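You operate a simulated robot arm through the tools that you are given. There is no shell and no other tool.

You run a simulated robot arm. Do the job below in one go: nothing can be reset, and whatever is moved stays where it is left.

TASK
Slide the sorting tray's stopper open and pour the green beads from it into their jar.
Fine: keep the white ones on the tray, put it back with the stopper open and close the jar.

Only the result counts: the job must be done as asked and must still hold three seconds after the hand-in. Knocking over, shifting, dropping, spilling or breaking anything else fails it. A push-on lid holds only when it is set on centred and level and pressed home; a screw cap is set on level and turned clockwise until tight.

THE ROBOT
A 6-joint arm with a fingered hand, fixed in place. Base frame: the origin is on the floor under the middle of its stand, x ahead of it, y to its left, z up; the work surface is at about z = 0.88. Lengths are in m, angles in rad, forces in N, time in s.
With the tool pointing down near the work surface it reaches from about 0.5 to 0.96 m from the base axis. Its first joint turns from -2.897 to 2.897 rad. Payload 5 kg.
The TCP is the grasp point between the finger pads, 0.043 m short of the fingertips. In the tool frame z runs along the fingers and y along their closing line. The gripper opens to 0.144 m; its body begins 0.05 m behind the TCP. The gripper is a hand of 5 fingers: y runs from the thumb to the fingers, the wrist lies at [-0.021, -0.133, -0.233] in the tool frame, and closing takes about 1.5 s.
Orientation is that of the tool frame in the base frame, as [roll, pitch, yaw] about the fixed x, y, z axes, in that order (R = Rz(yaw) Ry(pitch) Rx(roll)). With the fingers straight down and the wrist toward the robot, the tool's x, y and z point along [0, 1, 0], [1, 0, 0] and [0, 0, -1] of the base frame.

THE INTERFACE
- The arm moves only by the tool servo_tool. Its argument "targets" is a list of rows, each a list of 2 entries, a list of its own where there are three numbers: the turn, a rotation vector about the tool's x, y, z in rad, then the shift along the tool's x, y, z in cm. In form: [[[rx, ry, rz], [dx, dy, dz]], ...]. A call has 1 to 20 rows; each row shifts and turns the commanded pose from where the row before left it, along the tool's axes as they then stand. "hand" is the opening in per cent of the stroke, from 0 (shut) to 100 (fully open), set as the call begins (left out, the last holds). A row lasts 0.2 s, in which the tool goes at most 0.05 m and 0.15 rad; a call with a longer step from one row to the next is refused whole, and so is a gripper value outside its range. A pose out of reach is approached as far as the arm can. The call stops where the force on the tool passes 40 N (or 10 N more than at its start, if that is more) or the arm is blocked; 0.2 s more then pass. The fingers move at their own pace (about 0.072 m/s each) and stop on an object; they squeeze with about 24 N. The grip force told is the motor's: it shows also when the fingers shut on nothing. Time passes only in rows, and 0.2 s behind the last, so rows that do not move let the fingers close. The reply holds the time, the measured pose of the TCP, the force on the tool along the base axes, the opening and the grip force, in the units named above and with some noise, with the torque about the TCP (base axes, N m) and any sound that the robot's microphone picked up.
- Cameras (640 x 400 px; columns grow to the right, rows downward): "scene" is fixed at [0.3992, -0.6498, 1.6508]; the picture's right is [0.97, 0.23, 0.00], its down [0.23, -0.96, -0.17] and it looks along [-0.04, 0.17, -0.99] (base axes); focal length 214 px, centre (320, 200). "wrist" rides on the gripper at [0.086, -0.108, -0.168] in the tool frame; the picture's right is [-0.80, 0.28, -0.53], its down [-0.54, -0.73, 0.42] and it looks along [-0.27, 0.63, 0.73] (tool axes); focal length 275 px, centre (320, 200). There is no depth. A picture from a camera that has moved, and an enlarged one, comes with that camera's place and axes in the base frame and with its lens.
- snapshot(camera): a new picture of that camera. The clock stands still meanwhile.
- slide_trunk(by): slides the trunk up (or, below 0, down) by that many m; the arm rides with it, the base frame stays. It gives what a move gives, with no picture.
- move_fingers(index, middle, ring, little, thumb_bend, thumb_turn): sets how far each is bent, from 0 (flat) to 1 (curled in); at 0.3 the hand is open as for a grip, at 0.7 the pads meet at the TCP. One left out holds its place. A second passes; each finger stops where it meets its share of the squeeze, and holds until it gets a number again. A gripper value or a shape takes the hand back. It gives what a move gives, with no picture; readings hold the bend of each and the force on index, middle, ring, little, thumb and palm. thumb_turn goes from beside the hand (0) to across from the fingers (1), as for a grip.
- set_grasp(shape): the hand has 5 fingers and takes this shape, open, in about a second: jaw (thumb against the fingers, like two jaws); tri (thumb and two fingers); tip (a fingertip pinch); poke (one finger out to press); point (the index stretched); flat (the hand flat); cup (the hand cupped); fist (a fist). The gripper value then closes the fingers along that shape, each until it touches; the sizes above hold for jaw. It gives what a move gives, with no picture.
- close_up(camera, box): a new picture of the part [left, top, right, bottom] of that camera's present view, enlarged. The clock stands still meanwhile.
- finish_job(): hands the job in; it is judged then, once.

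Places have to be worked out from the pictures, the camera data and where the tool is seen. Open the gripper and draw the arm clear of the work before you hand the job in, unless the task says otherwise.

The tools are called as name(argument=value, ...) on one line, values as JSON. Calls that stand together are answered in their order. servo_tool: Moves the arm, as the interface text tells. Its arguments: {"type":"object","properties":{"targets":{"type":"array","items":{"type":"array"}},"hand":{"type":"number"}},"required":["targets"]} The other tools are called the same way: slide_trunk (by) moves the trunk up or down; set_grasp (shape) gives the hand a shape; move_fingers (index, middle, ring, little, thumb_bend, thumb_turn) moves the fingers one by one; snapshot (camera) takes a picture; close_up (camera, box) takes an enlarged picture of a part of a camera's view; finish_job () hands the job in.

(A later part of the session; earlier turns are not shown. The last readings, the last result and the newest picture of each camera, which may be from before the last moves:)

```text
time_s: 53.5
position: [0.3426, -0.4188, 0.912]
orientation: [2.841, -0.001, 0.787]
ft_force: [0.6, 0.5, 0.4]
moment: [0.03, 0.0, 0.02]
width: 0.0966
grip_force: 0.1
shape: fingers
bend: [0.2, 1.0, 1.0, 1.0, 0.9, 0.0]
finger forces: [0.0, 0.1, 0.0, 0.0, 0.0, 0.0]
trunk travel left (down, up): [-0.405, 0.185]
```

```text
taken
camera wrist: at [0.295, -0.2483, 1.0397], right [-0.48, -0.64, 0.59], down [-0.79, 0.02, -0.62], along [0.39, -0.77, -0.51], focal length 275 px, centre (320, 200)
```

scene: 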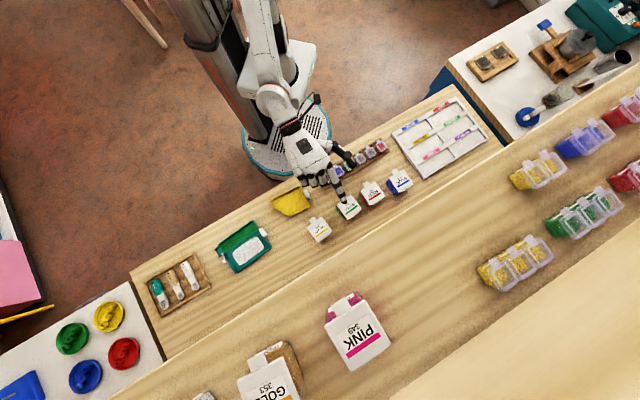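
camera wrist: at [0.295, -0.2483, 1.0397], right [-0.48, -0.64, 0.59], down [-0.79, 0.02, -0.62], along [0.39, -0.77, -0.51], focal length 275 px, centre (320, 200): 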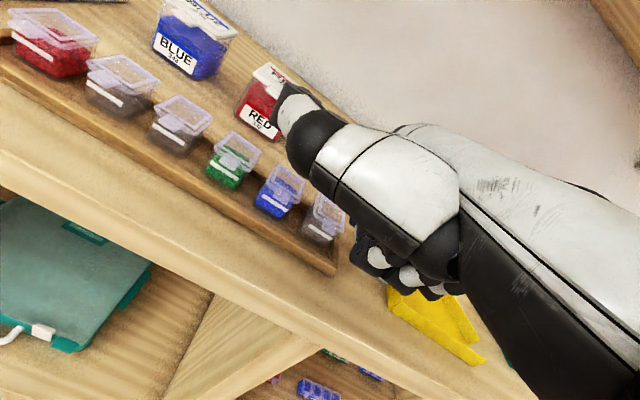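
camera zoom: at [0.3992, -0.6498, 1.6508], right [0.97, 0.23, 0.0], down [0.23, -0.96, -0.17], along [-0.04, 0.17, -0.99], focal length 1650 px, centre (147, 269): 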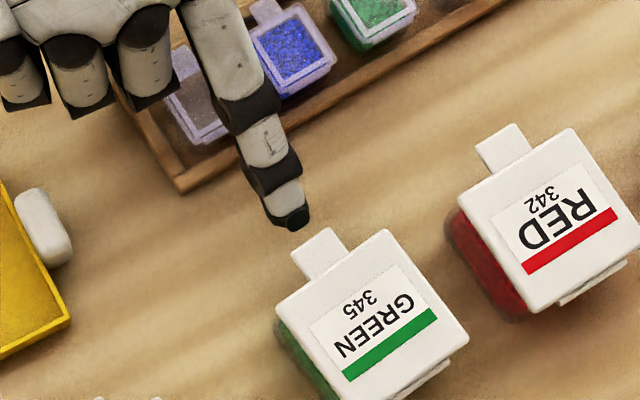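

The finger is about 1 cm in front of the tab and nearly centred. I'll slide it 2 cm forward under the tab in small steps, watching the index force.

servo_tool(targets=[[[0, 0, 0], [-0.3, 0, 0]], [[0, 0, 0], [0, 0.478, 0.148]], [[0, 0, 0], [0, 0.478, 0.148]], [[0, 0, 0], [0, 0, 0]]])

servo_tool(targets=[[[0, 0, 0], [0, 0.478, 0.148]], [[0, 0, 0], [0, 0.478, 0.148]], [[0, 0, 0], [0, 0, 0]]])

close_up(camera="scene", box=[310, 165, 375, 217])

```text
time_s: 54.5
position: [0.347, -0.4272, 0.9121]
orientation: [2.842, 0.001, 0.787]
ft_force: [0.0, -0.3, -0.6]
moment: [0.0, 0.0, 0.05]
width: 0.0965
grip_force: 0.1
shape: fingers
bend: [0.2, 1.0, 1.0, 1.0, 0.9, 0.0]
finger forces: [0.0, 0.1, 0.0, 0.0, 0.0, 0.0]
trunk travel left (down, up): [-0.405, 0.185]
```

```text
time_s: 55.3
position: [0.3548, -0.4361, 0.9109]
orientation: [2.842, 0.0, 0.785]
ft_force: [-0.1, -0.1, -0.4]
moment: [-0.01, 0.0, 0.02]
width: 0.0962
grip_force: 0.1
shape: fingers
bend: [0.2, 1.0, 1.0, 1.0, 0.9, 0.0]
finger forces: [0.2, 0.0, 0.0, 0.0, 0.1, 0.1]
trunk travel left (down, up): [-0.405, 0.185]
```

```text
7.69 times, centred on (342, 191) of scene
camera zoom: at [0.3992, -0.6498, 1.6508], right [0.97, 0.23, 0.0], down [0.23, -0.96, -0.17], along [-0.04, 0.17, -0.99], focal length 1650 px, centre (147, 269)
```

zoom: 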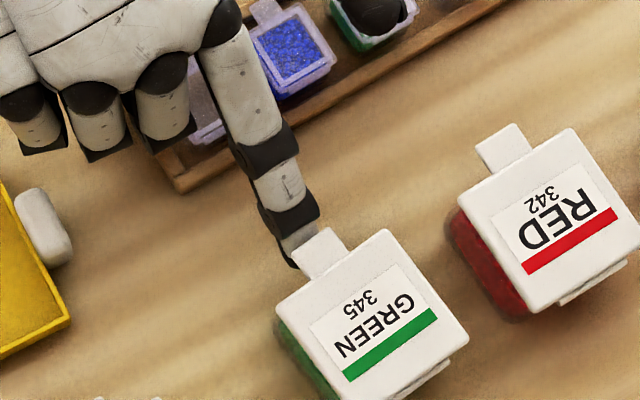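

The fingertip is under the tab (the tab now covers it) and the jar has not moved. I'll lift in 4 mm steps and watch the forces.

servo_tool(targets=[[[0, 0, 0], [0, 0.118, -0.382]], [[0, 0, 0], [0, 0.118, -0.382]], [[0, 0, 0], [0, 0, 0]]])

servo_tool(targets=[[[0, 0, 0], [0, 0.118, -0.382]], [[0, 0, 0], [0, 0.118, -0.382]], [[0, 0, 0], [0, 0, 0]]])

close_up(camera="scene", box=[310, 165, 375, 217])

```text
time_s: 56.1
position: [0.3541, -0.4363, 0.9186]
orientation: [2.841, -0.001, 0.788]
ft_force: [-0.9, 0.1, -0.5]
moment: [0.03, 0.0, 0.01]
width: 0.0962
grip_force: 0.4
shape: fingers
bend: [0.2, 1.0, 1.0, 1.0, 0.9, 0.0]
finger forces: [0.2, 0.0, 0.1, 0.0, 0.0, 0.0]
trunk travel left (down, up): [-0.405, 0.185]
```

```text
time_s: 56.9
position: [0.3542, -0.4353, 0.9257]
orientation: [2.84, -0.001, 0.785]
ft_force: [-0.3, 0.5, -0.5]
moment: [-0.01, -0.01, -0.03]
width: 0.0966
grip_force: 0.2
shape: fingers
bend: [0.2, 1.0, 1.0, 1.0, 0.9, 0.0]
finger forces: [0.2, 0.0, 0.1, 0.0, 0.0, 0.1]
trunk travel left (down, up): [-0.405, 0.185]
```

```text
7.69 times, centred on (342, 191) of scene
camera zoom: at [0.3992, -0.6498, 1.6508], right [0.97, 0.23, 0.0], down [0.23, -0.96, -0.17], along [-0.04, 0.17, -0.99], focal length 1650 px, centre (147, 269)
```

zoom: 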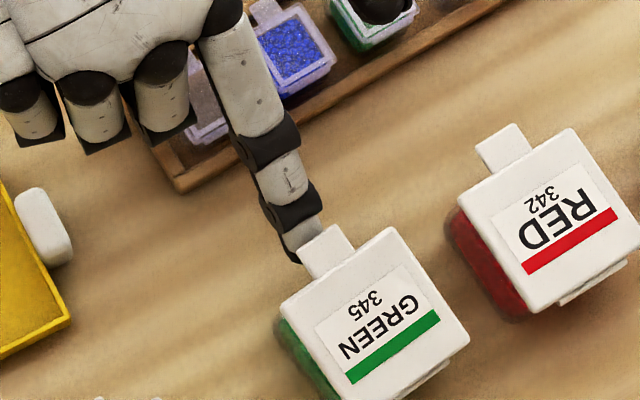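

The tab is rising with almost no force and the jar body stays put. I'll keep lifting along the lid's arc.

servo_tool(targets=[[[0, 0, 0], [0, 0.36, -0.726]], [[0, 0, 0], [0, 0.36, -0.726]], [[0, 0, 0], [0, 0.36, -0.726]], [[0, 0, 0], [0, 0, 0]]])

close_up(camera="scene", box=[310, 165, 375, 217])

snapshot(camera="wrist")

```text
time_s: 57.9
position: [0.356, -0.4378, 0.9505]
orientation: [2.841, -0.001, 0.786]
ft_force: [-0.1, 0.1, -0.1]
moment: [0.01, 0.01, 0.0]
width: 0.0966
grip_force: 0.0
shape: fingers
bend: [0.2, 1.0, 1.0, 1.0, 0.9, 0.0]
finger forces: [0.2, 0.0, 0.1, 0.0, 0.0, 0.1]
trunk travel left (down, up): [-0.405, 0.185]
```

```text
7.69 times, centred on (342, 191) of scene
camera zoom: at [0.3992, -0.6498, 1.6508], right [0.97, 0.23, 0.0], down [0.23, -0.96, -0.17], along [-0.04, 0.17, -0.99], focal length 1650 px, centre (147, 269)
```

zoom: 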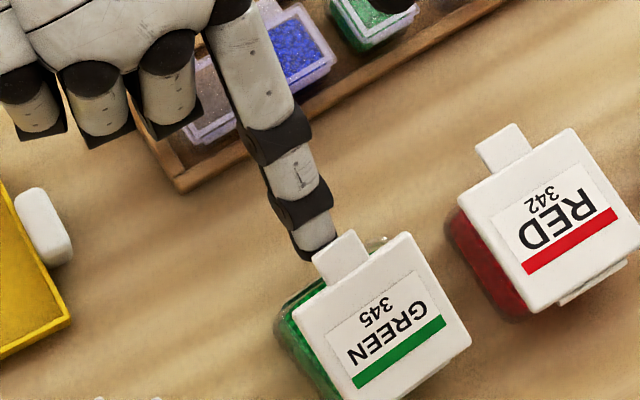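

```text
taken
camera wrist: at [0.3092, -0.2684, 1.0779], right [-0.48, -0.64, 0.59], down [-0.79, 0.02, -0.62], along [0.39, -0.76, -0.51], focal length 275 px, centre (320, 200)
```

wrist: 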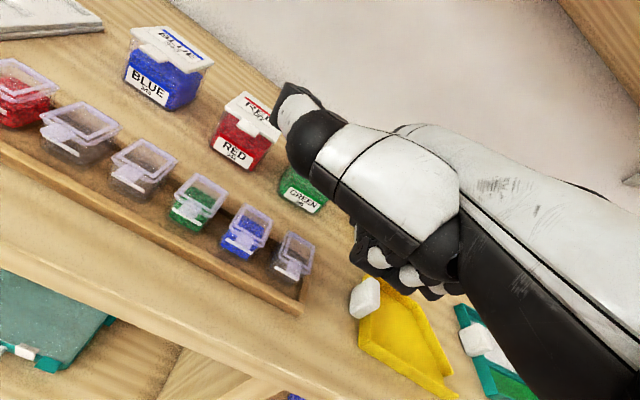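

The lid is swinging open (about 30°) on its rear hinge. I'll continue up and outward to carry it round.

servo_tool(targets=[[[0, 0, 0], [0, 1.132, -0.278]], [[0, 0, 0], [0, 1.132, -0.278]], [[0, 0, 0], [0, 0, 0]]])

close_up(camera="scene", box=[310, 165, 375, 217])

servo_tool(targets=[[[0, 0, 0], [0, 1.22, -0.3]], [[0, 0, 0], [0, 1.22, -0.3]], [[0, 0, 0], [0, 0, 0]]])

close_up(camera="scene", box=[310, 165, 375, 217])

```text
time_s: 58.7
position: [0.3707, -0.452, 0.9624]
orientation: [2.841, 0.0, 0.788]
ft_force: [0.6, -0.7, -0.4]
moment: [-0.01, 0.02, 0.02]
width: 0.0962
grip_force: 0.1
shape: fingers
bend: [0.2, 1.0, 1.0, 1.0, 0.9, 0.0]
finger forces: [0.1, 0.1, 0.0, 0.0, 0.1, 0.0]
trunk travel left (down, up): [-0.405, 0.185]
```

```text
7.69 times, centred on (342, 191) of scene
camera zoom: at [0.3992, -0.6498, 1.6508], right [0.97, 0.23, 0.0], down [0.23, -0.96, -0.17], along [-0.04, 0.17, -0.99], focal length 1650 px, centre (147, 269)
```

zoom: 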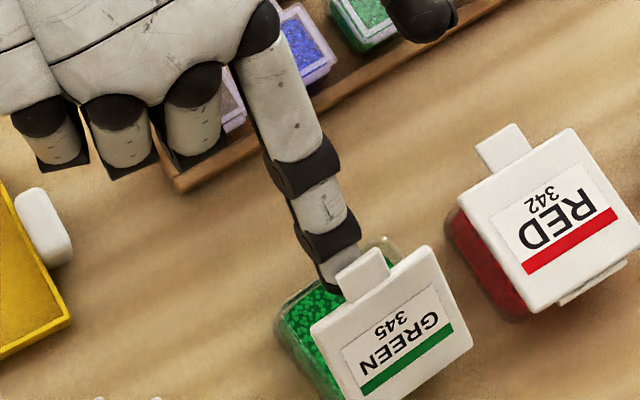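

```text
time_s: 59.5
position: [0.3869, -0.4679, 0.9747]
orientation: [2.842, 0.001, 0.785]
ft_force: [0.3, -0.3, 0.3]
moment: [0.0, 0.01, 0.0]
width: 0.0967
grip_force: 0.1
shape: fingers
bend: [0.2, 1.0, 1.0, 1.0, 0.9, 0.0]
finger forces: [0.0, 0.0, 0.0, 0.0, 0.0, 0.0]
trunk travel left (down, up): [-0.405, 0.185]
```

```text
7.69 times, centred on (342, 191) of scene
camera zoom: at [0.3992, -0.6498, 1.6508], right [0.97, 0.23, 0.0], down [0.23, -0.96, -0.17], along [-0.04, 0.17, -0.99], focal length 1650 px, centre (147, 269)
```

zoom: 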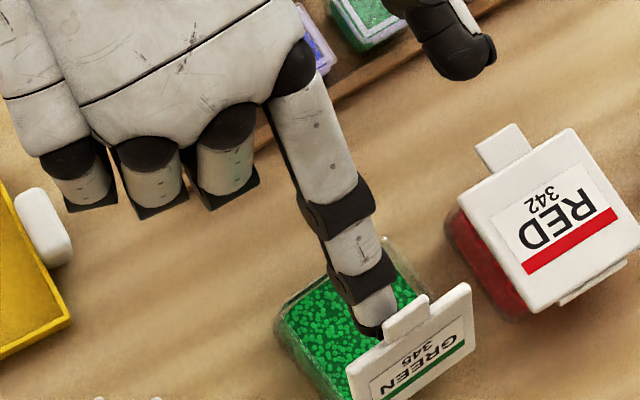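

The lid is about 65–70° up and the jar hasn't shifted. Pushing outward further to take it past vertical.

servo_tool(targets=[[[0, 0, 0], [0, 1.2, 0.05]], [[0, 0, 0], [0, 1.2, 0.05]], [[0, 0, 0], [0, 0, 0]]])

close_up(camera="scene", box=[320, 175, 385, 227])

servo_tool(targets=[[[0, 0, 0], [0, 1.0, 0.05]], [[0, 0, 0], [0, 0, 0]]])

close_up(camera="scene", box=[320, 175, 385, 227])

```text
time_s: 60.3
position: [0.4026, -0.4856, 0.9825]
orientation: [2.842, 0.001, 0.785]
ft_force: [-0.6, 0.1, -0.3]
moment: [-0.02, 0.03, -0.04]
width: 0.0965
grip_force: 0.1
shape: fingers
bend: [0.2, 1.0, 1.0, 1.0, 0.9, 0.0]
finger forces: [0.0, 0.0, 0.1, 0.0, 0.1, 0.0]
trunk travel left (down, up): [-0.405, 0.185]
```

```text
7.69 times, centred on (352, 201) of scene
camera zoom: at [0.3992, -0.6498, 1.6508], right [0.97, 0.23, 0.0], down [0.23, -0.96, -0.17], along [-0.04, 0.17, -0.99], focal length 1650 px, centre (70, 192)
```

zoom: 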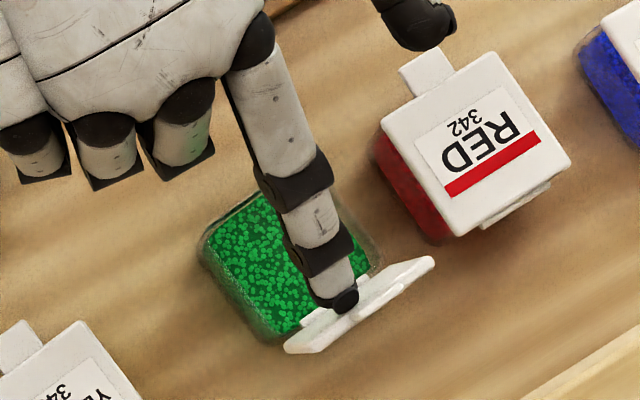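

```text
time_s: 60.9
position: [0.4098, -0.4912, 0.9851]
orientation: [2.841, 0.0, 0.788]
ft_force: [0.1, -0.1, 0.1]
moment: [0.01, -0.02, 0.02]
width: 0.0962
grip_force: 0.1
shape: fingers
bend: [0.2, 1.0, 1.0, 1.0, 0.9, 0.0]
finger forces: [0.0, 0.0, 0.1, 0.0, 0.1, 0.0]
trunk travel left (down, up): [-0.405, 0.185]
```

```text
7.69 times, centred on (352, 201) of scene
camera zoom: at [0.3992, -0.6498, 1.6508], right [0.97, 0.23, 0.0], down [0.23, -0.96, -0.17], along [-0.04, 0.17, -0.99], focal length 1650 px, centre (70, 192)
```

zoom: 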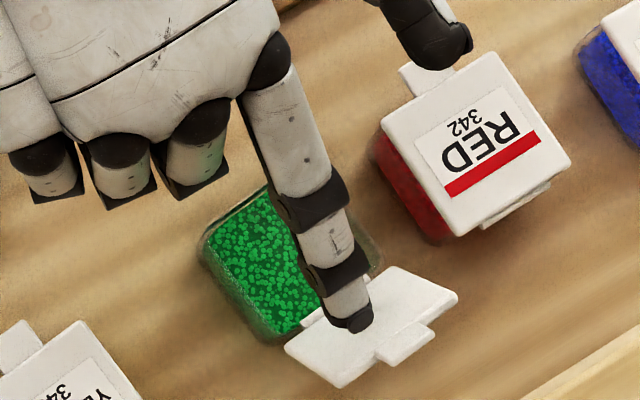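

The lid is past vertical with its underside visible. I'll draw the finger back and up and see whether it stays open.

servo_tool(targets=[[[0, 0, 0], [0, 0.4, -1.2]], [[0, 0, 0], [0, -2.0, -2.5]], [[0, 0, 0], [0, -2.5, -3.5]], [[0, 0, 0], [0, -2.5, -3.5]], [[0, 0, 0], [0, 0, 0]]])

close_up(camera="scene", box=[320, 175, 385, 227])

snapshot(camera="wrist")

```text
time_s: 62.1
position: [0.3418, -0.424, 1.0655]
orientation: [2.841, -0.001, 0.786]
ft_force: [-0.5, -0.5, -0.4]
moment: [0.01, 0.01, 0.01]
width: 0.0963
grip_force: 0.1
shape: fingers
bend: [0.2, 1.0, 1.0, 1.0, 0.9, 0.0]
finger forces: [0.0, 0.1, 0.1, 0.1, 0.0, 0.0]
trunk travel left (down, up): [-0.405, 0.185]
```

```text
7.69 times, centred on (352, 201) of scene
camera zoom: at [0.3992, -0.6498, 1.6508], right [0.97, 0.23, 0.0], down [0.23, -0.96, -0.17], along [-0.04, 0.17, -0.99], focal length 1650 px, centre (70, 192)
```

zoom: 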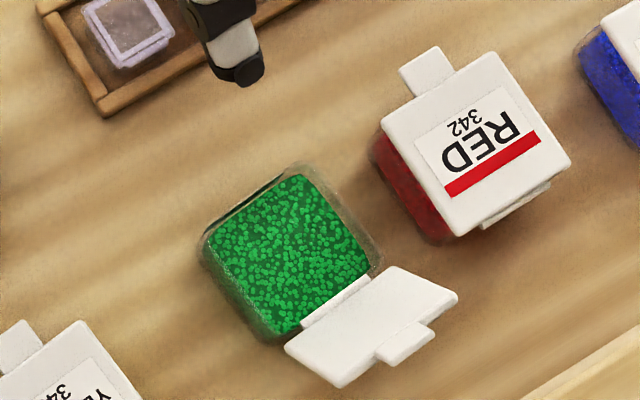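

```text
taken
camera wrist: at [0.293, -0.2547, 1.1929], right [-0.48, -0.64, 0.59], down [-0.79, 0.02, -0.62], along [0.39, -0.76, -0.51], focal length 275 px, centre (320, 200)
```

wrist: 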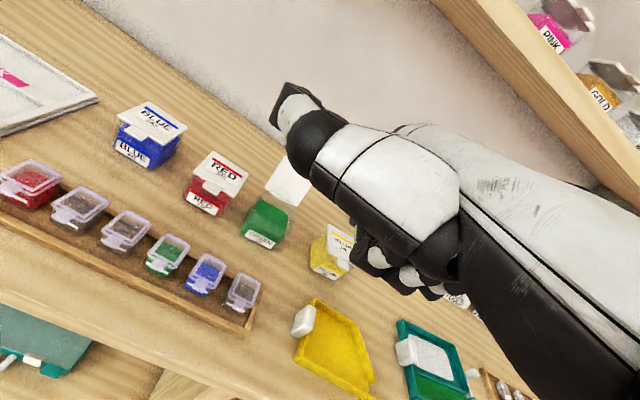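

The lid stays open on its own. The open tray now measures centre ≈ [0.154, -0.740], axis ≈ 48.8° (originally [0.149, -0.735], 44.5°), which I'll restore later. I'll open the hand in jaw shape and move above the tray to grip it across its width.

servo_tool(targets=[[[0.15, 0, 0], [0, 0, -1.5]], [[0.15, 0, 0], [0, 0, -1.5]], [[0, 0, -0.066], [0, 0, 0]], [[0, 0, 0], [0, 0, 0]]])

set_grasp(shape="jaw")

servo_tool(targets=[[[0, 0, 0], [-4.33, 0.84, 0]], [[0, 0, 0], [-4.33, 0.84, 0]], [[0, 0, 0], [-4.33, 0.84, 0]], [[0, 0, 0], [-4.33, 0.84, 0]], [[0, 0, 0], [-4.33, 0.84, 0]], [[0, 0, 0], [-4.33, 0.84, 0]], [[0, 0, 0], [-4.33, 0.84, 0]], [[0, 0, 0], [-4.33, 0.84, 0]], [[0, 0, 0], [0, 0, 0]]], hand=100)

snapshot(camera="wrist")

close_up(camera="scene", box=[180, 180, 340, 300])

```text
time_s: 63.1
position: [0.3364, -0.4193, 1.0954]
orientation: [-3.139, 0.0, 0.851]
ft_force: [0.4, 0.4, 0.2]
moment: [0.0, 0.0, 0.01]
width: 0.0967
grip_force: 0.0
shape: fingers
bend: [0.2, 1.0, 1.0, 1.0, 0.9, 0.0]
finger forces: [0.0, 0.0, 0.0, 0.0, 0.0, 0.0]
trunk travel left (down, up): [-0.405, 0.185]
```

```text
time_s: 64.0
position: [0.3389, -0.419, 1.0961]
orientation: [-3.14, 0.0, 0.851]
ft_force: [0.7, 0.3, -0.1]
moment: [-0.01, 0.02, -0.01]
width: 0.1441
grip_force: 0.0
shape: jaw
bend: [0.3, 0.3, 0.3, 0.3, 0.3, 0.97]
finger forces: [0.0, 0.0, 0.1, 0.1, 0.0, 0.0]
trunk travel left (down, up): [-0.405, 0.185]
```

```text
time_s: 66.0
position: [0.1592, -0.7232, 1.0969]
orientation: [3.14, -0.001, 0.852]
ft_force: [-0.1, -0.6, -0.3]
moment: [0.04, -0.04, -0.02]
width: 0.1436
grip_force: 0.1
shape: jaw
bend: [0.3, 0.3, 0.3, 0.3, 0.3, 0.98]
finger forces: [0.0, 0.2, 0.0, 0.0, 0.0, 0.1]
trunk travel left (down, up): [-0.405, 0.185]
```

```text
taken
camera wrist: at [0.1331, -0.5862, 1.2627], right [-0.31, -0.79, 0.53], down [-0.9, 0.07, -0.42], along [0.3, -0.61, -0.73], focal length 275 px, centre (320, 200)
```

wrist: 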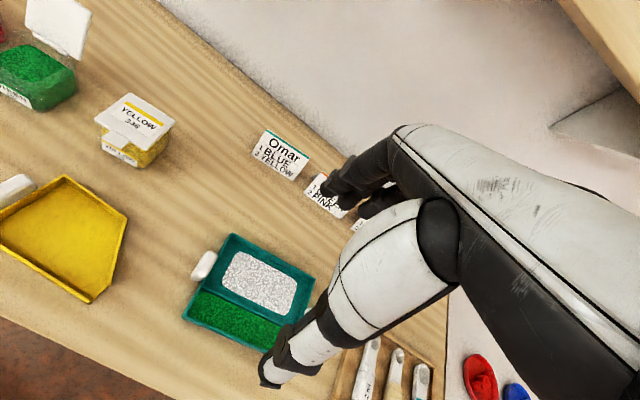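

```text
3.33 times, centred on (260, 240) of scene
camera zoom: at [0.3992, -0.6498, 1.6508], right [0.97, 0.23, 0.0], down [0.23, -0.96, -0.17], along [-0.04, 0.17, -0.99], focal length 715 px, centre (520, 67)
```

zoom: 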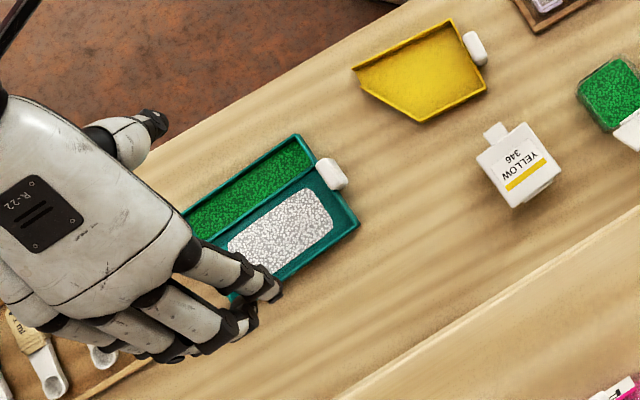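

The hand is above the tray. I want to see how the fingertips line up against the thumb before gripping.

close_up(camera="scene", box=[190, 200, 270, 300])

close_up(camera="wrist", box=[180, 130, 440, 390])

```text
4.00 times, centred on (230, 250) of scene
camera zoom: at [0.3992, -0.6498, 1.6508], right [0.97, 0.23, 0.0], down [0.23, -0.96, -0.17], along [-0.04, 0.17, -0.99], focal length 858 px, centre (680, 0)
```

zoom: 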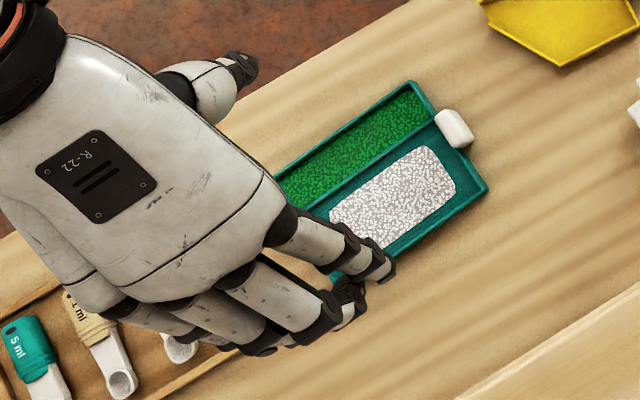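

```text
1.54 times, centred on (310, 260) of wrist
camera zoom: at [0.1331, -0.5862, 1.2627], right [-0.31, -0.79, 0.53], down [-0.9, 0.07, -0.42], along [0.3, -0.61, -0.73], focal length 424 px, centre (335, 108)
```

zoom: 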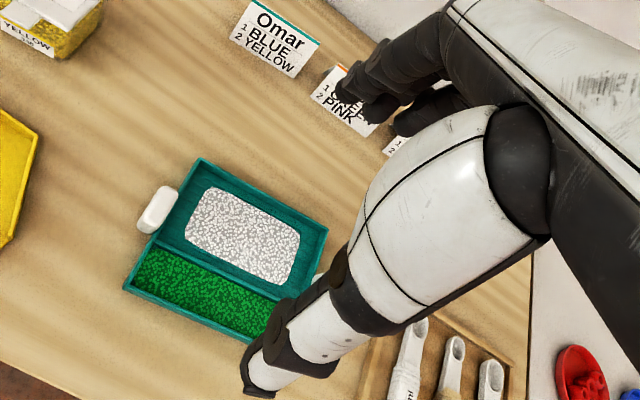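

The thumb faces the index almost exactly, so I'll pinch the tray across its width at its middle with thumb and index (middle helping). First I centre over the tray and lower partway.

servo_tool(targets=[[[0, 0, 0], [-1.62, 0.69, 0]], [[0, 0, 0], [0, 0, 4.5]], [[0, 0, 0], [0, 0, 4.5]], [[0, 0, 0], [0, 0, 3.5]], [[0, 0, 0], [0, 0, 0]]])

snapshot(camera="wrist")

close_up(camera="scene", box=[190, 190, 290, 290])

```text
time_s: 67.2
position: [0.1532, -0.7383, 0.971]
orientation: [3.141, 0.001, 0.852]
ft_force: [1.4, 0.0, -0.5]
moment: [0.03, 0.01, 0.0]
width: 0.144
grip_force: 0.0
shape: jaw
bend: [0.3, 0.3, 0.3, 0.3, 0.3, 0.98]
finger forces: [0.0, 0.0, 0.0, 0.0, 0.0, 0.0]
trunk travel left (down, up): [-0.405, 0.185]
```

```text
taken
camera wrist: at [0.127, -0.6021, 1.1384], right [-0.31, -0.79, 0.53], down [-0.9, 0.07, -0.42], along [0.3, -0.61, -0.73], focal length 275 px, centre (320, 200)
```

wrist: 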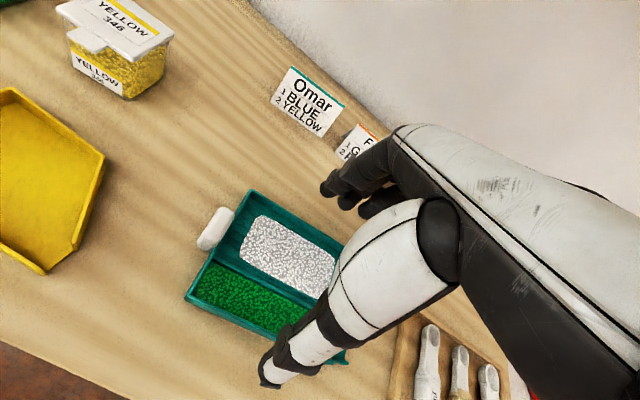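

```text
4.00 times, centred on (240, 240) of scene
camera zoom: at [0.3992, -0.6498, 1.6508], right [0.97, 0.23, 0.0], down [0.23, -0.96, -0.17], along [-0.04, 0.17, -0.99], focal length 858 px, centre (640, 40)
```

zoom: 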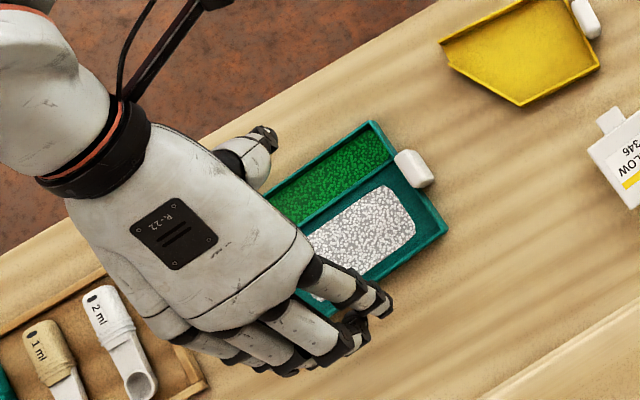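

Index and thumb straddle the tray. I go down 2.4 cm in steps, then a few millimetres at a time, watching finger forces for table contact.

servo_tool(targets=[[[0, 0, 0], [0, 0, 0.8]], [[0, 0, 0], [0, 0, 0.8]], [[0, 0, 0], [0, 0, 0.6]], [[0, 0, 0], [0, 0, 0]]])

close_up(camera="scene", box=[200, 200, 280, 280])

close_up(camera="wrist", box=[170, 150, 400, 390])

```text
time_s: 68.2
position: [0.1544, -0.7389, 0.9506]
orientation: [3.141, -0.001, 0.852]
ft_force: [-0.5, 0.3, -0.3]
moment: [-0.01, 0.0, 0.0]
width: 0.1436
grip_force: 0.0
shape: jaw
bend: [0.3, 0.3, 0.3, 0.3, 0.3, 0.98]
finger forces: [0.1, 0.0, 0.1, 0.0, 0.0, 0.1]
trunk travel left (down, up): [-0.405, 0.185]
```

```text
5.00 times, centred on (240, 240) of scene
camera zoom: at [0.3992, -0.6498, 1.6508], right [0.97, 0.23, 0.0], down [0.23, -0.96, -0.17], along [-0.04, 0.17, -0.99], focal length 1072 px, centre (720, 0)
```

zoom: 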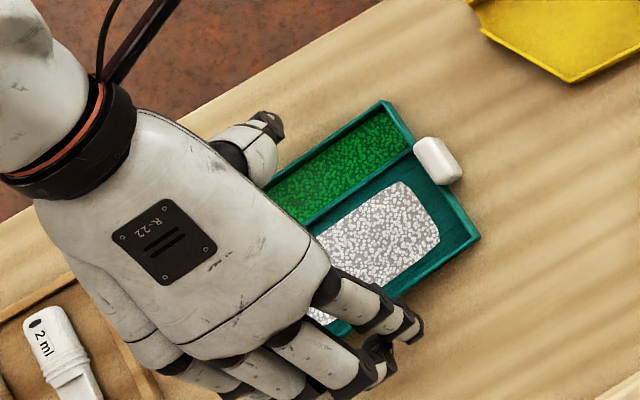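

```text
1.67 times, centred on (285, 270) of wrist
camera zoom: at [0.1291, -0.6025, 1.1163], right [-0.31, -0.79, 0.53], down [-0.9, 0.07, -0.42], along [0.3, -0.61, -0.73], focal length 459 px, centre (378, 83)
```

zoom: 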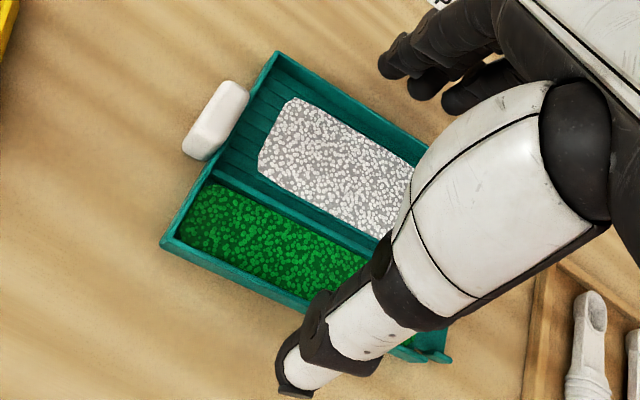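

The thumb–index line crosses the middle of the tray as wanted. Lowering the last centimetre in 3 mm steps.

servo_tool(targets=[[[0, 0, 0], [0, 0, 0.3]], [[0, 0, 0], [0, 0, 0]]])

servo_tool(targets=[[[0, 0, 0], [0, 0, 0.3]], [[0, 0, 0], [0, 0, 0]]])

servo_tool(targets=[[[0, 0, 0], [0, 0, 0.3]], [[0, 0, 0], [0, 0, 0]]])

servo_tool(targets=[[[0, 0, 0], [0, 0, 0.2]], [[0, 0, 0], [0, 0, 0]]])

```text
time_s: 68.8
position: [0.1552, -0.7388, 0.9463]
orientation: [3.141, 0.0, 0.853]
ft_force: [0.0, -0.6, -0.1]
moment: [0.0, 0.03, 0.04]
width: 0.1438
grip_force: 0.0
shape: jaw
bend: [0.3, 0.3, 0.3, 0.3, 0.3, 0.98]
finger forces: [0.1, 0.0, 0.1, 0.1, 0.0, 0.1]
trunk travel left (down, up): [-0.405, 0.185]
```

```text
time_s: 69.4
position: [0.154, -0.7404, 0.9445]
orientation: [3.142, 0.0, 0.851]
ft_force: [-0.4, -0.1, -0.4]
moment: [-0.03, 0.03, -0.03]
width: 0.1437
grip_force: 0.0
shape: jaw
bend: [0.3, 0.3, 0.3, 0.3, 0.3, 0.98]
finger forces: [0.0, 0.0, 0.1, 0.0, 0.0, 0.0]
trunk travel left (down, up): [-0.405, 0.185]
```

```text
time_s: 70.0
position: [0.1553, -0.7398, 0.9412]
orientation: [3.141, 0.001, 0.851]
ft_force: [0.0, 0.0, 0.4]
moment: [-0.01, 0.01, -0.01]
width: 0.1437
grip_force: 0.1
shape: jaw
bend: [0.3, 0.3, 0.3, 0.3, 0.3, 0.98]
finger forces: [0.0, 0.0, 0.0, 0.0, 0.0, 0.0]
trunk travel left (down, up): [-0.405, 0.185]
```

```text
time_s: 70.6
position: [0.1552, -0.7419, 0.9372]
orientation: [3.14, 0.001, 0.852]
ft_force: [-0.2, 0.6, -0.3]
moment: [-0.03, 0.02, 0.0]
width: 0.1439
grip_force: 0.0
shape: jaw
bend: [0.3, 0.3, 0.3, 0.3, 0.3, 0.98]
finger forces: [0.0, 0.0, 0.0, 0.1, 0.0, 0.1]
trunk travel left (down, up): [-0.405, 0.185]
```

No table contact yet; continuing in 2–3 mm steps.

servo_tool(targets=[[[0, 0, 0], [0, 0, 0.3]], [[0, 0, 0], [0, 0, 0]]])

servo_tool(targets=[[[0, 0, 0], [0, 0, 0.3]], [[0, 0, 0], [0, 0, 0]]])

servo_tool(targets=[[[0, 0, 0], [0, 0, 0.2]], [[0, 0, 0], [0, 0, 0]]])

servo_tool(targets=[[[0, 0, 0], [0, 0, 0.2]], [[0, 0, 0], [0, 0, 0]]])

close_up(camera="wrist", box=[170, 150, 400, 390])

```text
time_s: 71.2
position: [0.1544, -0.7403, 0.9351]
orientation: [-3.141, 0.001, 0.852]
ft_force: [0.1, -0.6, -0.1]
moment: [0.02, 0.01, 0.0]
width: 0.1439
grip_force: 0.1
shape: jaw
bend: [0.3, 0.3, 0.3, 0.3, 0.3, 0.98]
finger forces: [0.0, 0.0, 0.0, 0.1, 0.1, 0.0]
trunk travel left (down, up): [-0.405, 0.185]
```

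```text
time_s: 71.8
position: [0.1548, -0.7406, 0.9324]
orientation: [-3.141, -0.001, 0.85]
ft_force: [-0.1, -0.1, 0.5]
moment: [-0.03, -0.02, 0.05]
width: 0.1436
grip_force: 0.1
shape: jaw
bend: [0.3, 0.3, 0.3, 0.3, 0.3, 0.98]
finger forces: [0.1, 0.0, 0.1, 0.0, 0.0, 0.1]
trunk travel left (down, up): [-0.405, 0.185]
```

```text
time_s: 72.4
position: [0.1541, -0.7411, 0.9306]
orientation: [-3.141, -0.001, 0.852]
ft_force: [-0.1, 0.5, 0.5]
moment: [0.0, 0.01, 0.02]
width: 0.1437
grip_force: 0.0
shape: jaw
bend: [0.3, 0.3, 0.3, 0.3, 0.3, 0.98]
finger forces: [0.0, 0.0, 0.0, 0.0, 0.1, 0.0]
trunk travel left (down, up): [-0.405, 0.185]
```

```text
time_s: 73.0
position: [0.1541, -0.7418, 0.9283]
orientation: [-3.141, 0.0, 0.852]
ft_force: [-0.2, 0.8, 1.0]
moment: [0.0, -0.03, 0.03]
width: 0.1435
grip_force: 0.1
shape: jaw
bend: [0.3, 0.3, 0.3, 0.3, 0.3, 0.98]
finger forces: [0.0, 0.0, 0.0, 0.0, 0.0, 0.0]
trunk travel left (down, up): [-0.405, 0.185]
```

```text
1.67 times, centred on (285, 270) of wrist
camera zoom: at [0.129, -0.604, 1.095], right [-0.31, -0.79, 0.53], down [-0.9, 0.07, -0.42], along [0.3, -0.61, -0.73], focal length 459 px, centre (378, 83)
```

zoom: 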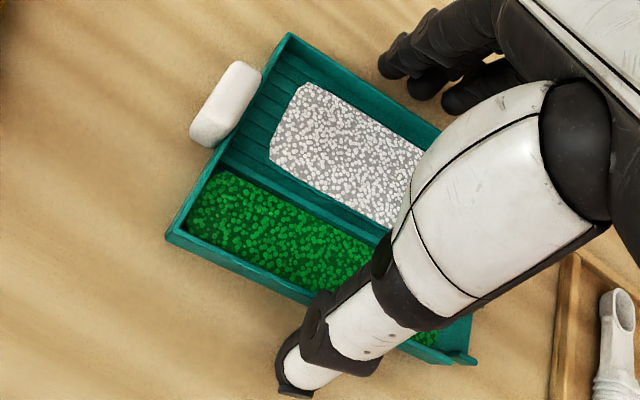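

At TCP z ≈ 0.928 the tips are ~5 mm above the table, beside the walls. I'll close index and thumb onto the walls.

move_fingers(index=0.5, thumb_bend=0.5)

close_up(camera="wrist", box=[170, 130, 430, 390])

close_up(camera="scene", box=[200, 200, 280, 280])

```text
time_s: 74.0
position: [0.1541, -0.7403, 0.9288]
orientation: [-3.14, -0.002, 0.852]
ft_force: [-0.8, -0.6, 1.4]
moment: [0.11, 0.21, 0.01]
width: 0.1212
grip_force: 10.5
shape: fingers
bend: [0.36, 0.3, 0.3, 0.3, 0.42, 0.97]
finger forces: [10.3, 0.1, 0.0, 0.1, 11.8, 0.0]
trunk travel left (down, up): [-0.405, 0.185]
```

```text
1.54 times, centred on (300, 260) of wrist
camera zoom: at [0.1289, -0.6039, 1.0952], right [-0.31, -0.79, 0.53], down [-0.9, 0.07, -0.42], along [0.3, -0.61, -0.73], focal length 424 px, centre (351, 108)
```

zoom: 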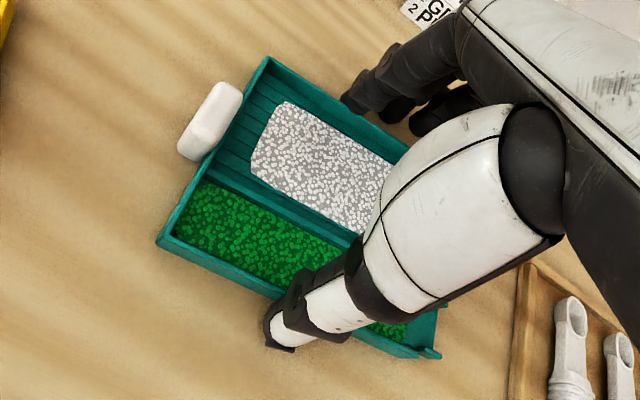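

```text
5.00 times, centred on (240, 240) of scene
camera zoom: at [0.3992, -0.6498, 1.6508], right [0.97, 0.23, 0.0], down [0.23, -0.96, -0.17], along [-0.04, 0.17, -0.99], focal length 1072 px, centre (720, 0)
```

zoom: 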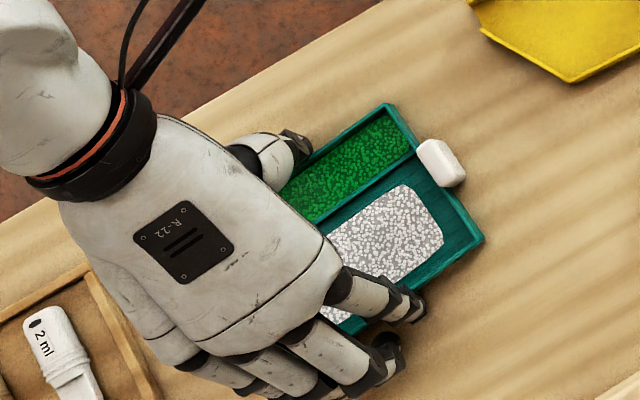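

Both pads hold with about 10–12 N. I'll test-lift 1.5 cm and look whether the tray stays level in the grip.

servo_tool(targets=[[[0, 0, 0], [0, 0, -0.5]], [[0, 0, 0], [0, 0, -0.5]], [[0, 0, 0], [0, 0, -0.5]], [[0, 0, 0], [0, 0, 0]]])

close_up(camera="wrist", box=[170, 130, 430, 390])

close_up(camera="scene", box=[200, 200, 280, 280])

```text
time_s: 75.0
position: [0.1555, -0.7415, 0.9427]
orientation: [-3.141, 0.0, 0.852]
ft_force: [-0.3, -0.4, -0.4]
moment: [-0.01, 0.03, -0.05]
width: 0.1209
grip_force: 11.3
shape: fingers
bend: [0.36, 0.3, 0.3, 0.3, 0.43, 0.97]
finger forces: [11.1, 0.1, 0.0, 0.0, 10.9, 0.0]
trunk travel left (down, up): [-0.405, 0.185]
```

```text
1.54 times, centred on (300, 260) of wrist
camera zoom: at [0.1292, -0.6046, 1.1101], right [-0.31, -0.79, 0.53], down [-0.9, 0.07, -0.42], along [0.3, -0.61, -0.73], focal length 424 px, centre (351, 108)
```

zoom: 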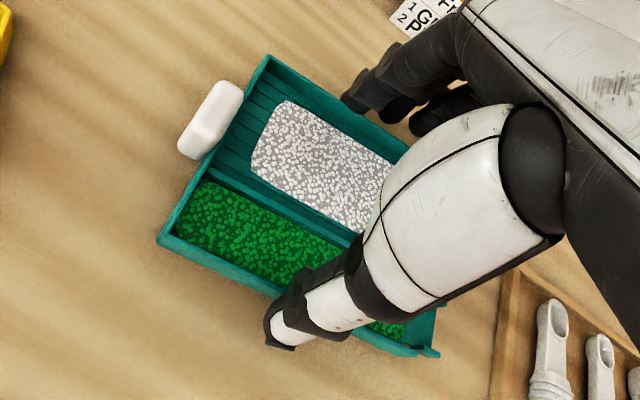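

```text
5.00 times, centred on (240, 240) of scene
camera zoom: at [0.3992, -0.6498, 1.6508], right [0.97, 0.23, 0.0], down [0.23, -0.96, -0.17], along [-0.04, 0.17, -0.99], focal length 1072 px, centre (720, 0)
```

zoom: 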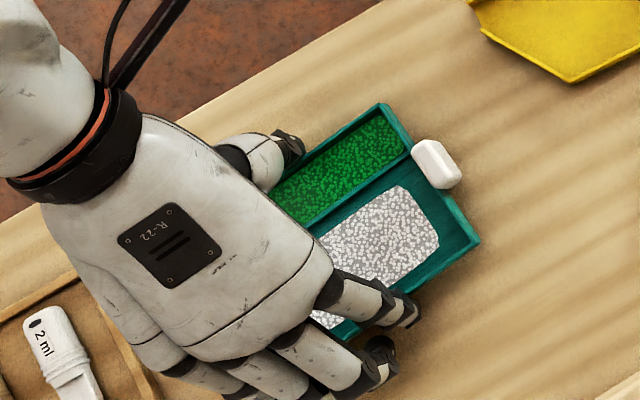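

The tray came up level and steady relative to the hand. I'll raise it slowly to z ≈ 1.08 and tip the spout slightly up so nothing runs out while carrying.

servo_tool(targets=[[[0, 0, 0], [0, 0, -1.0]], [[0, 0, 0], [0, 0, -2.0]], [[0, 0, 0], [0, 0, -2.0]], [[0, 0, 0], [0, 0, -2.0]], [[0, 0, 0], [0, 0, -2.0]], [[0, 0, 0], [0, 0, -2.0]], [[0, 0, 0], [0, 0, -2.0]], [[0, 0, 0], [0, 0, -1.0]], [[0, -0.04, 0], [0, 0, 0]], [[0, -0.04, 0], [0, 0, 0]], [[0, -0.04, 0], [0, 0, 0]], [[0, 0, 0], [0, 0, 0]]])

snapshot(camera="wrist")

snapshot(camera="scene")

```text
time_s: 77.6
position: [0.154, -0.7408, 1.083]
orientation: [-3.14, 0.12, 0.853]
ft_force: [-0.3, -1.0, -1.1]
moment: [-0.02, 0.03, 0.0]
width: 0.1211
grip_force: 10.9
shape: fingers
bend: [0.36, 0.3, 0.3, 0.3, 0.43, 0.97]
finger forces: [10.9, 0.0, 0.0, 0.0, 11.0, 0.1]
trunk travel left (down, up): [-0.405, 0.185]
```

```text
taken
camera wrist: at [0.142, -0.5894, 1.239], right [-0.26, -0.73, 0.63], down [-0.93, 0.03, -0.35], along [0.24, -0.68, -0.69], focal length 275 px, centre (320, 200)
```

wrist: 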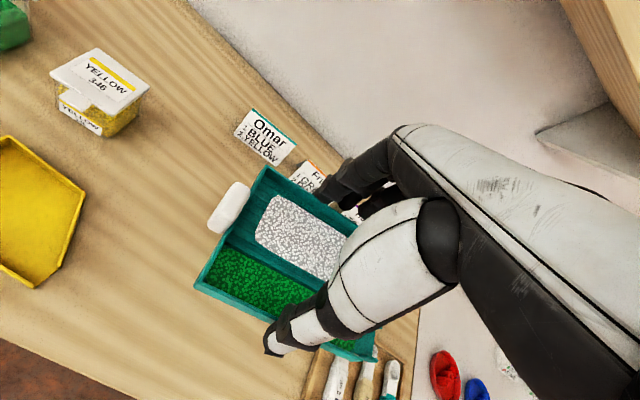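

```text
taken
```

scene: 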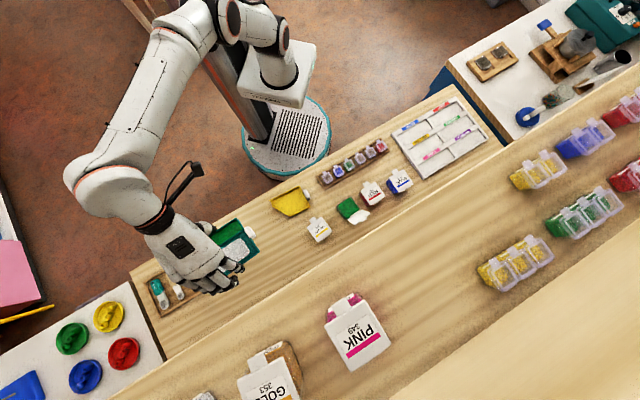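

The tray is firm in the grip with the spout slightly raised. Now carrying it slowly toward the jar while yawing the hand.

servo_tool(targets=[[[-0.0036, 0, -0.0298], [1.92, 0.274, -0.232]], [[-0.0036, 0, -0.0298], [1.92, 0.274, -0.232]], [[-0.0036, 0, -0.0298], [1.9, 0.389, -0.23]], [[-0.0036, 0, -0.0298], [1.9, 0.389, -0.23]], [[-0.0036, 0, -0.0298], [1.874, 0.503, -0.226]], [[-0.0036, 0, -0.0298], [1.874, 0.503, -0.226]], [[-0.0036, 0, -0.0298], [1.841, 0.615, -0.222]], [[-0.0036, 0, -0.0298], [1.841, 0.615, -0.222]], [[-0.0036, 0, -0.0298], [1.8, 0.725, -0.218]], [[-0.0036, 0, -0.0298], [1.8, 0.725, -0.218]], [[-0.0036, 0, -0.0298], [1.755, 0.832, -0.212]], [[-0.0036, 0, -0.0298], [1.755, 0.832, -0.212]], [[0, 0, 0], [0, 0, 0]]])

snapshot(camera="scene")

```text
time_s: 80.4
position: [0.3294, -0.5842, 1.0868]
orientation: [3.14, 0.121, 1.214]
ft_force: [0.6, 0.5, -1.3]
moment: [0.01, 0.04, -0.01]
width: 0.1211
grip_force: 10.5
shape: fingers
bend: [0.36, 0.3, 0.3, 0.3, 0.43, 0.97]
finger forces: [11.0, 0.0, 0.0, 0.0, 11.0, 0.0]
trunk travel left (down, up): [-0.405, 0.185]
```

```text
taken
```

scene: 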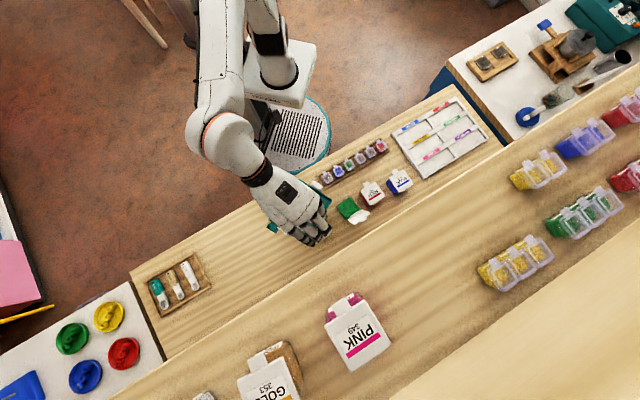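

Halfway, the tray is clear of everything. Continuing to the hover point beside and above the jar.

servo_tool(targets=[[[-0.0036, 0, -0.0298], [1.7, 0.937, -0.206]], [[-0.0036, 0, -0.0298], [1.7, 0.937, -0.206]], [[-0.0036, 0, -0.0298], [1.642, 1.038, -0.198]], [[-0.0036, 0, -0.0298], [1.642, 1.038, -0.198]], [[-0.0036, 0, -0.0298], [1.578, 1.135, -0.191]], [[-0.0036, 0, -0.0298], [1.578, 1.135, -0.191]], [[-0.0036, 0, -0.0298], [1.507, 1.229, -0.182]], [[-0.0036, 0, -0.0298], [1.507, 1.229, -0.182]], [[-0.0036, 0, -0.0298], [1.432, 1.317, -0.173]], [[-0.0036, 0, -0.0298], [1.432, 1.317, -0.173]], [[-0.0036, 0, -0.0298], [1.351, 1.402, -0.163]], [[-0.0036, 0, -0.0298], [1.351, 1.402, -0.163]], [[0, 0, 0], [0, 0, 0]]])

snapshot(camera="scene")

snapshot(camera="wrist")

```text
time_s: 83.2
position: [0.5056, -0.4281, 1.0838]
orientation: [3.139, 0.121, 1.573]
ft_force: [0.8, 0.6, -1.0]
moment: [0.02, 0.01, 0.03]
width: 0.121
grip_force: 10.4
shape: fingers
bend: [0.36, 0.3, 0.3, 0.3, 0.43, 0.97]
finger forces: [11.0, 0.1, 0.1, 0.0, 11.0, 0.1]
trunk travel left (down, up): [-0.405, 0.185]
```

```text
taken
```

scene: 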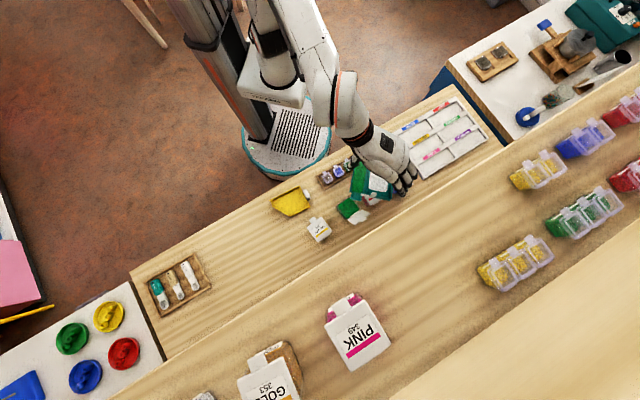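

```text
taken
camera wrist: at [0.3958, -0.3216, 1.2397], right [0.29, -0.73, 0.63], down [-0.72, -0.59, -0.36], along [0.63, -0.35, -0.69], focal length 275 px, centre (320, 200)
```

wrist: 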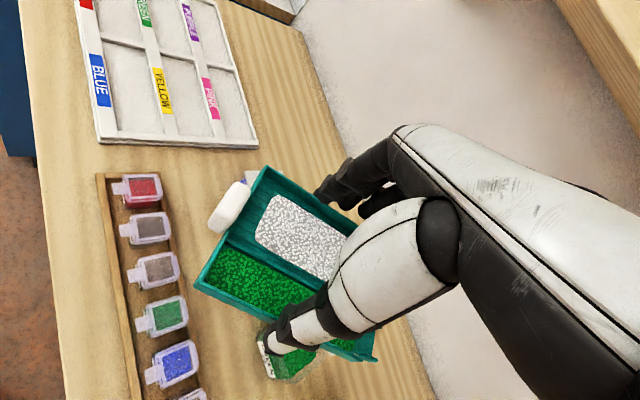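

close_up(camera="scene", box=[310, 140, 430, 240])

close_up(camera="scene", box=[330, 170, 390, 225])

```text
4.00 times, centred on (370, 190) of scene
camera zoom: at [0.3992, -0.6498, 1.6508], right [0.97, 0.23, 0.0], down [0.23, -0.96, -0.17], along [-0.04, 0.17, -0.99], focal length 858 px, centre (120, 240)
```

zoom: 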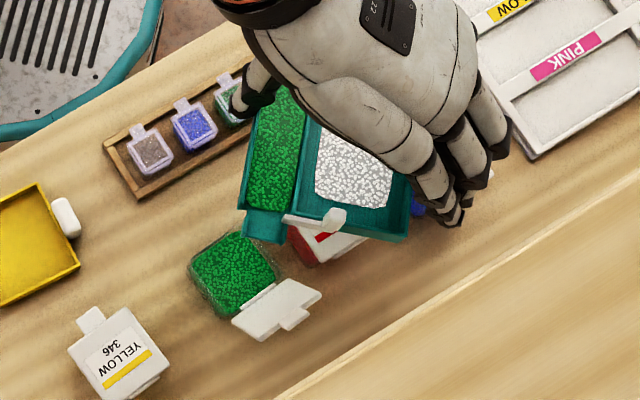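

```text
7.27 times, centred on (360, 198) of scene
camera zoom: at [0.3992, -0.6498, 1.6508], right [0.97, 0.23, 0.0], down [0.23, -0.96, -0.17], along [-0.04, 0.17, -0.99], focal length 1560 px, centre (29, 218)
```

zoom: 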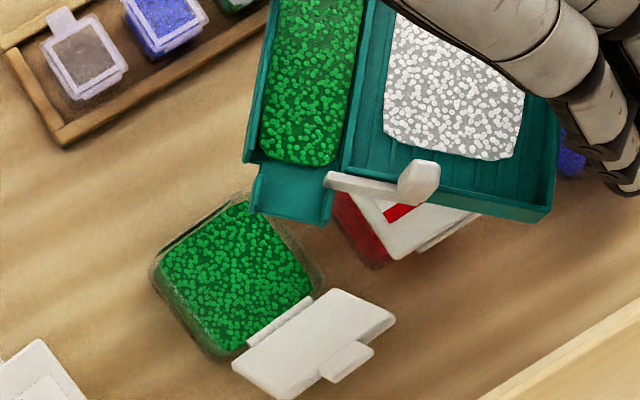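

The spout end is measured at about [0.4755, -0.526] and the jar centre at [0.473, -0.5315], with the stopper knob clear of the open lid. I'll level the tray, pivoting on the spout, and lower it to about 2.5 cm above the jar rim.

servo_tool(targets=[[[0, 0.06, 0], [-0.308, 0, -0.549]], [[0, 0.06, 0], [-0.308, 0, -0.549]], [[0, 0, 0], [-0.5, 0, 0]], [[0, 0, 0], [0, 0, 1.5]], [[0, 0, 0], [0, 0, 1.5]], [[0, 0, 0], [0, 0, 1.5]], [[0, 0, 0], [0, 0, 1.5]], [[0, 0, 0], [0, 0, 1.5]], [[0, 0, 0], [0, 0, 1.3]], [[0, 0, 0], [0, 0, 0]]])

close_up(camera="scene", box=[330, 165, 400, 225])

snapshot(camera="wrist")

```text
time_s: 85.4
position: [0.5039, -0.4404, 1.0071]
orientation: [3.14, 0.003, 1.575]
ft_force: [0.7, 0.3, -0.3]
moment: [0.03, 0.03, -0.01]
width: 0.1208
grip_force: 10.8
shape: fingers
bend: [0.36, 0.3, 0.3, 0.3, 0.43, 0.97]
finger forces: [10.9, 0.0, 0.1, 0.0, 11.0, 0.1]
trunk travel left (down, up): [-0.405, 0.185]
```

```text
6.67 times, centred on (365, 195) of scene
camera zoom: at [0.3992, -0.6498, 1.6508], right [0.97, 0.23, 0.0], down [0.23, -0.96, -0.17], along [-0.04, 0.17, -0.99], focal length 1430 px, centre (20, 233)
```

zoom: 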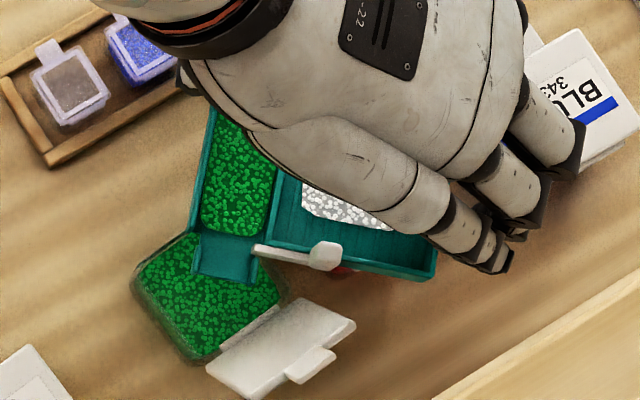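

```text
taken
camera wrist: at [0.3949, -0.3536, 1.174], right [0.29, -0.8, 0.53], down [-0.72, -0.55, -0.42], along [0.63, -0.27, -0.73], focal length 275 px, centre (320, 200)
```

wrist: 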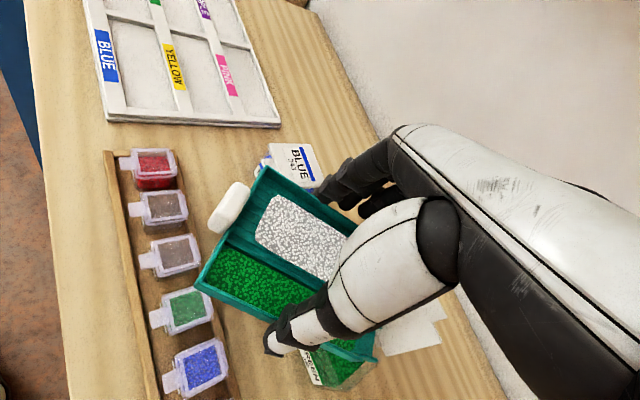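

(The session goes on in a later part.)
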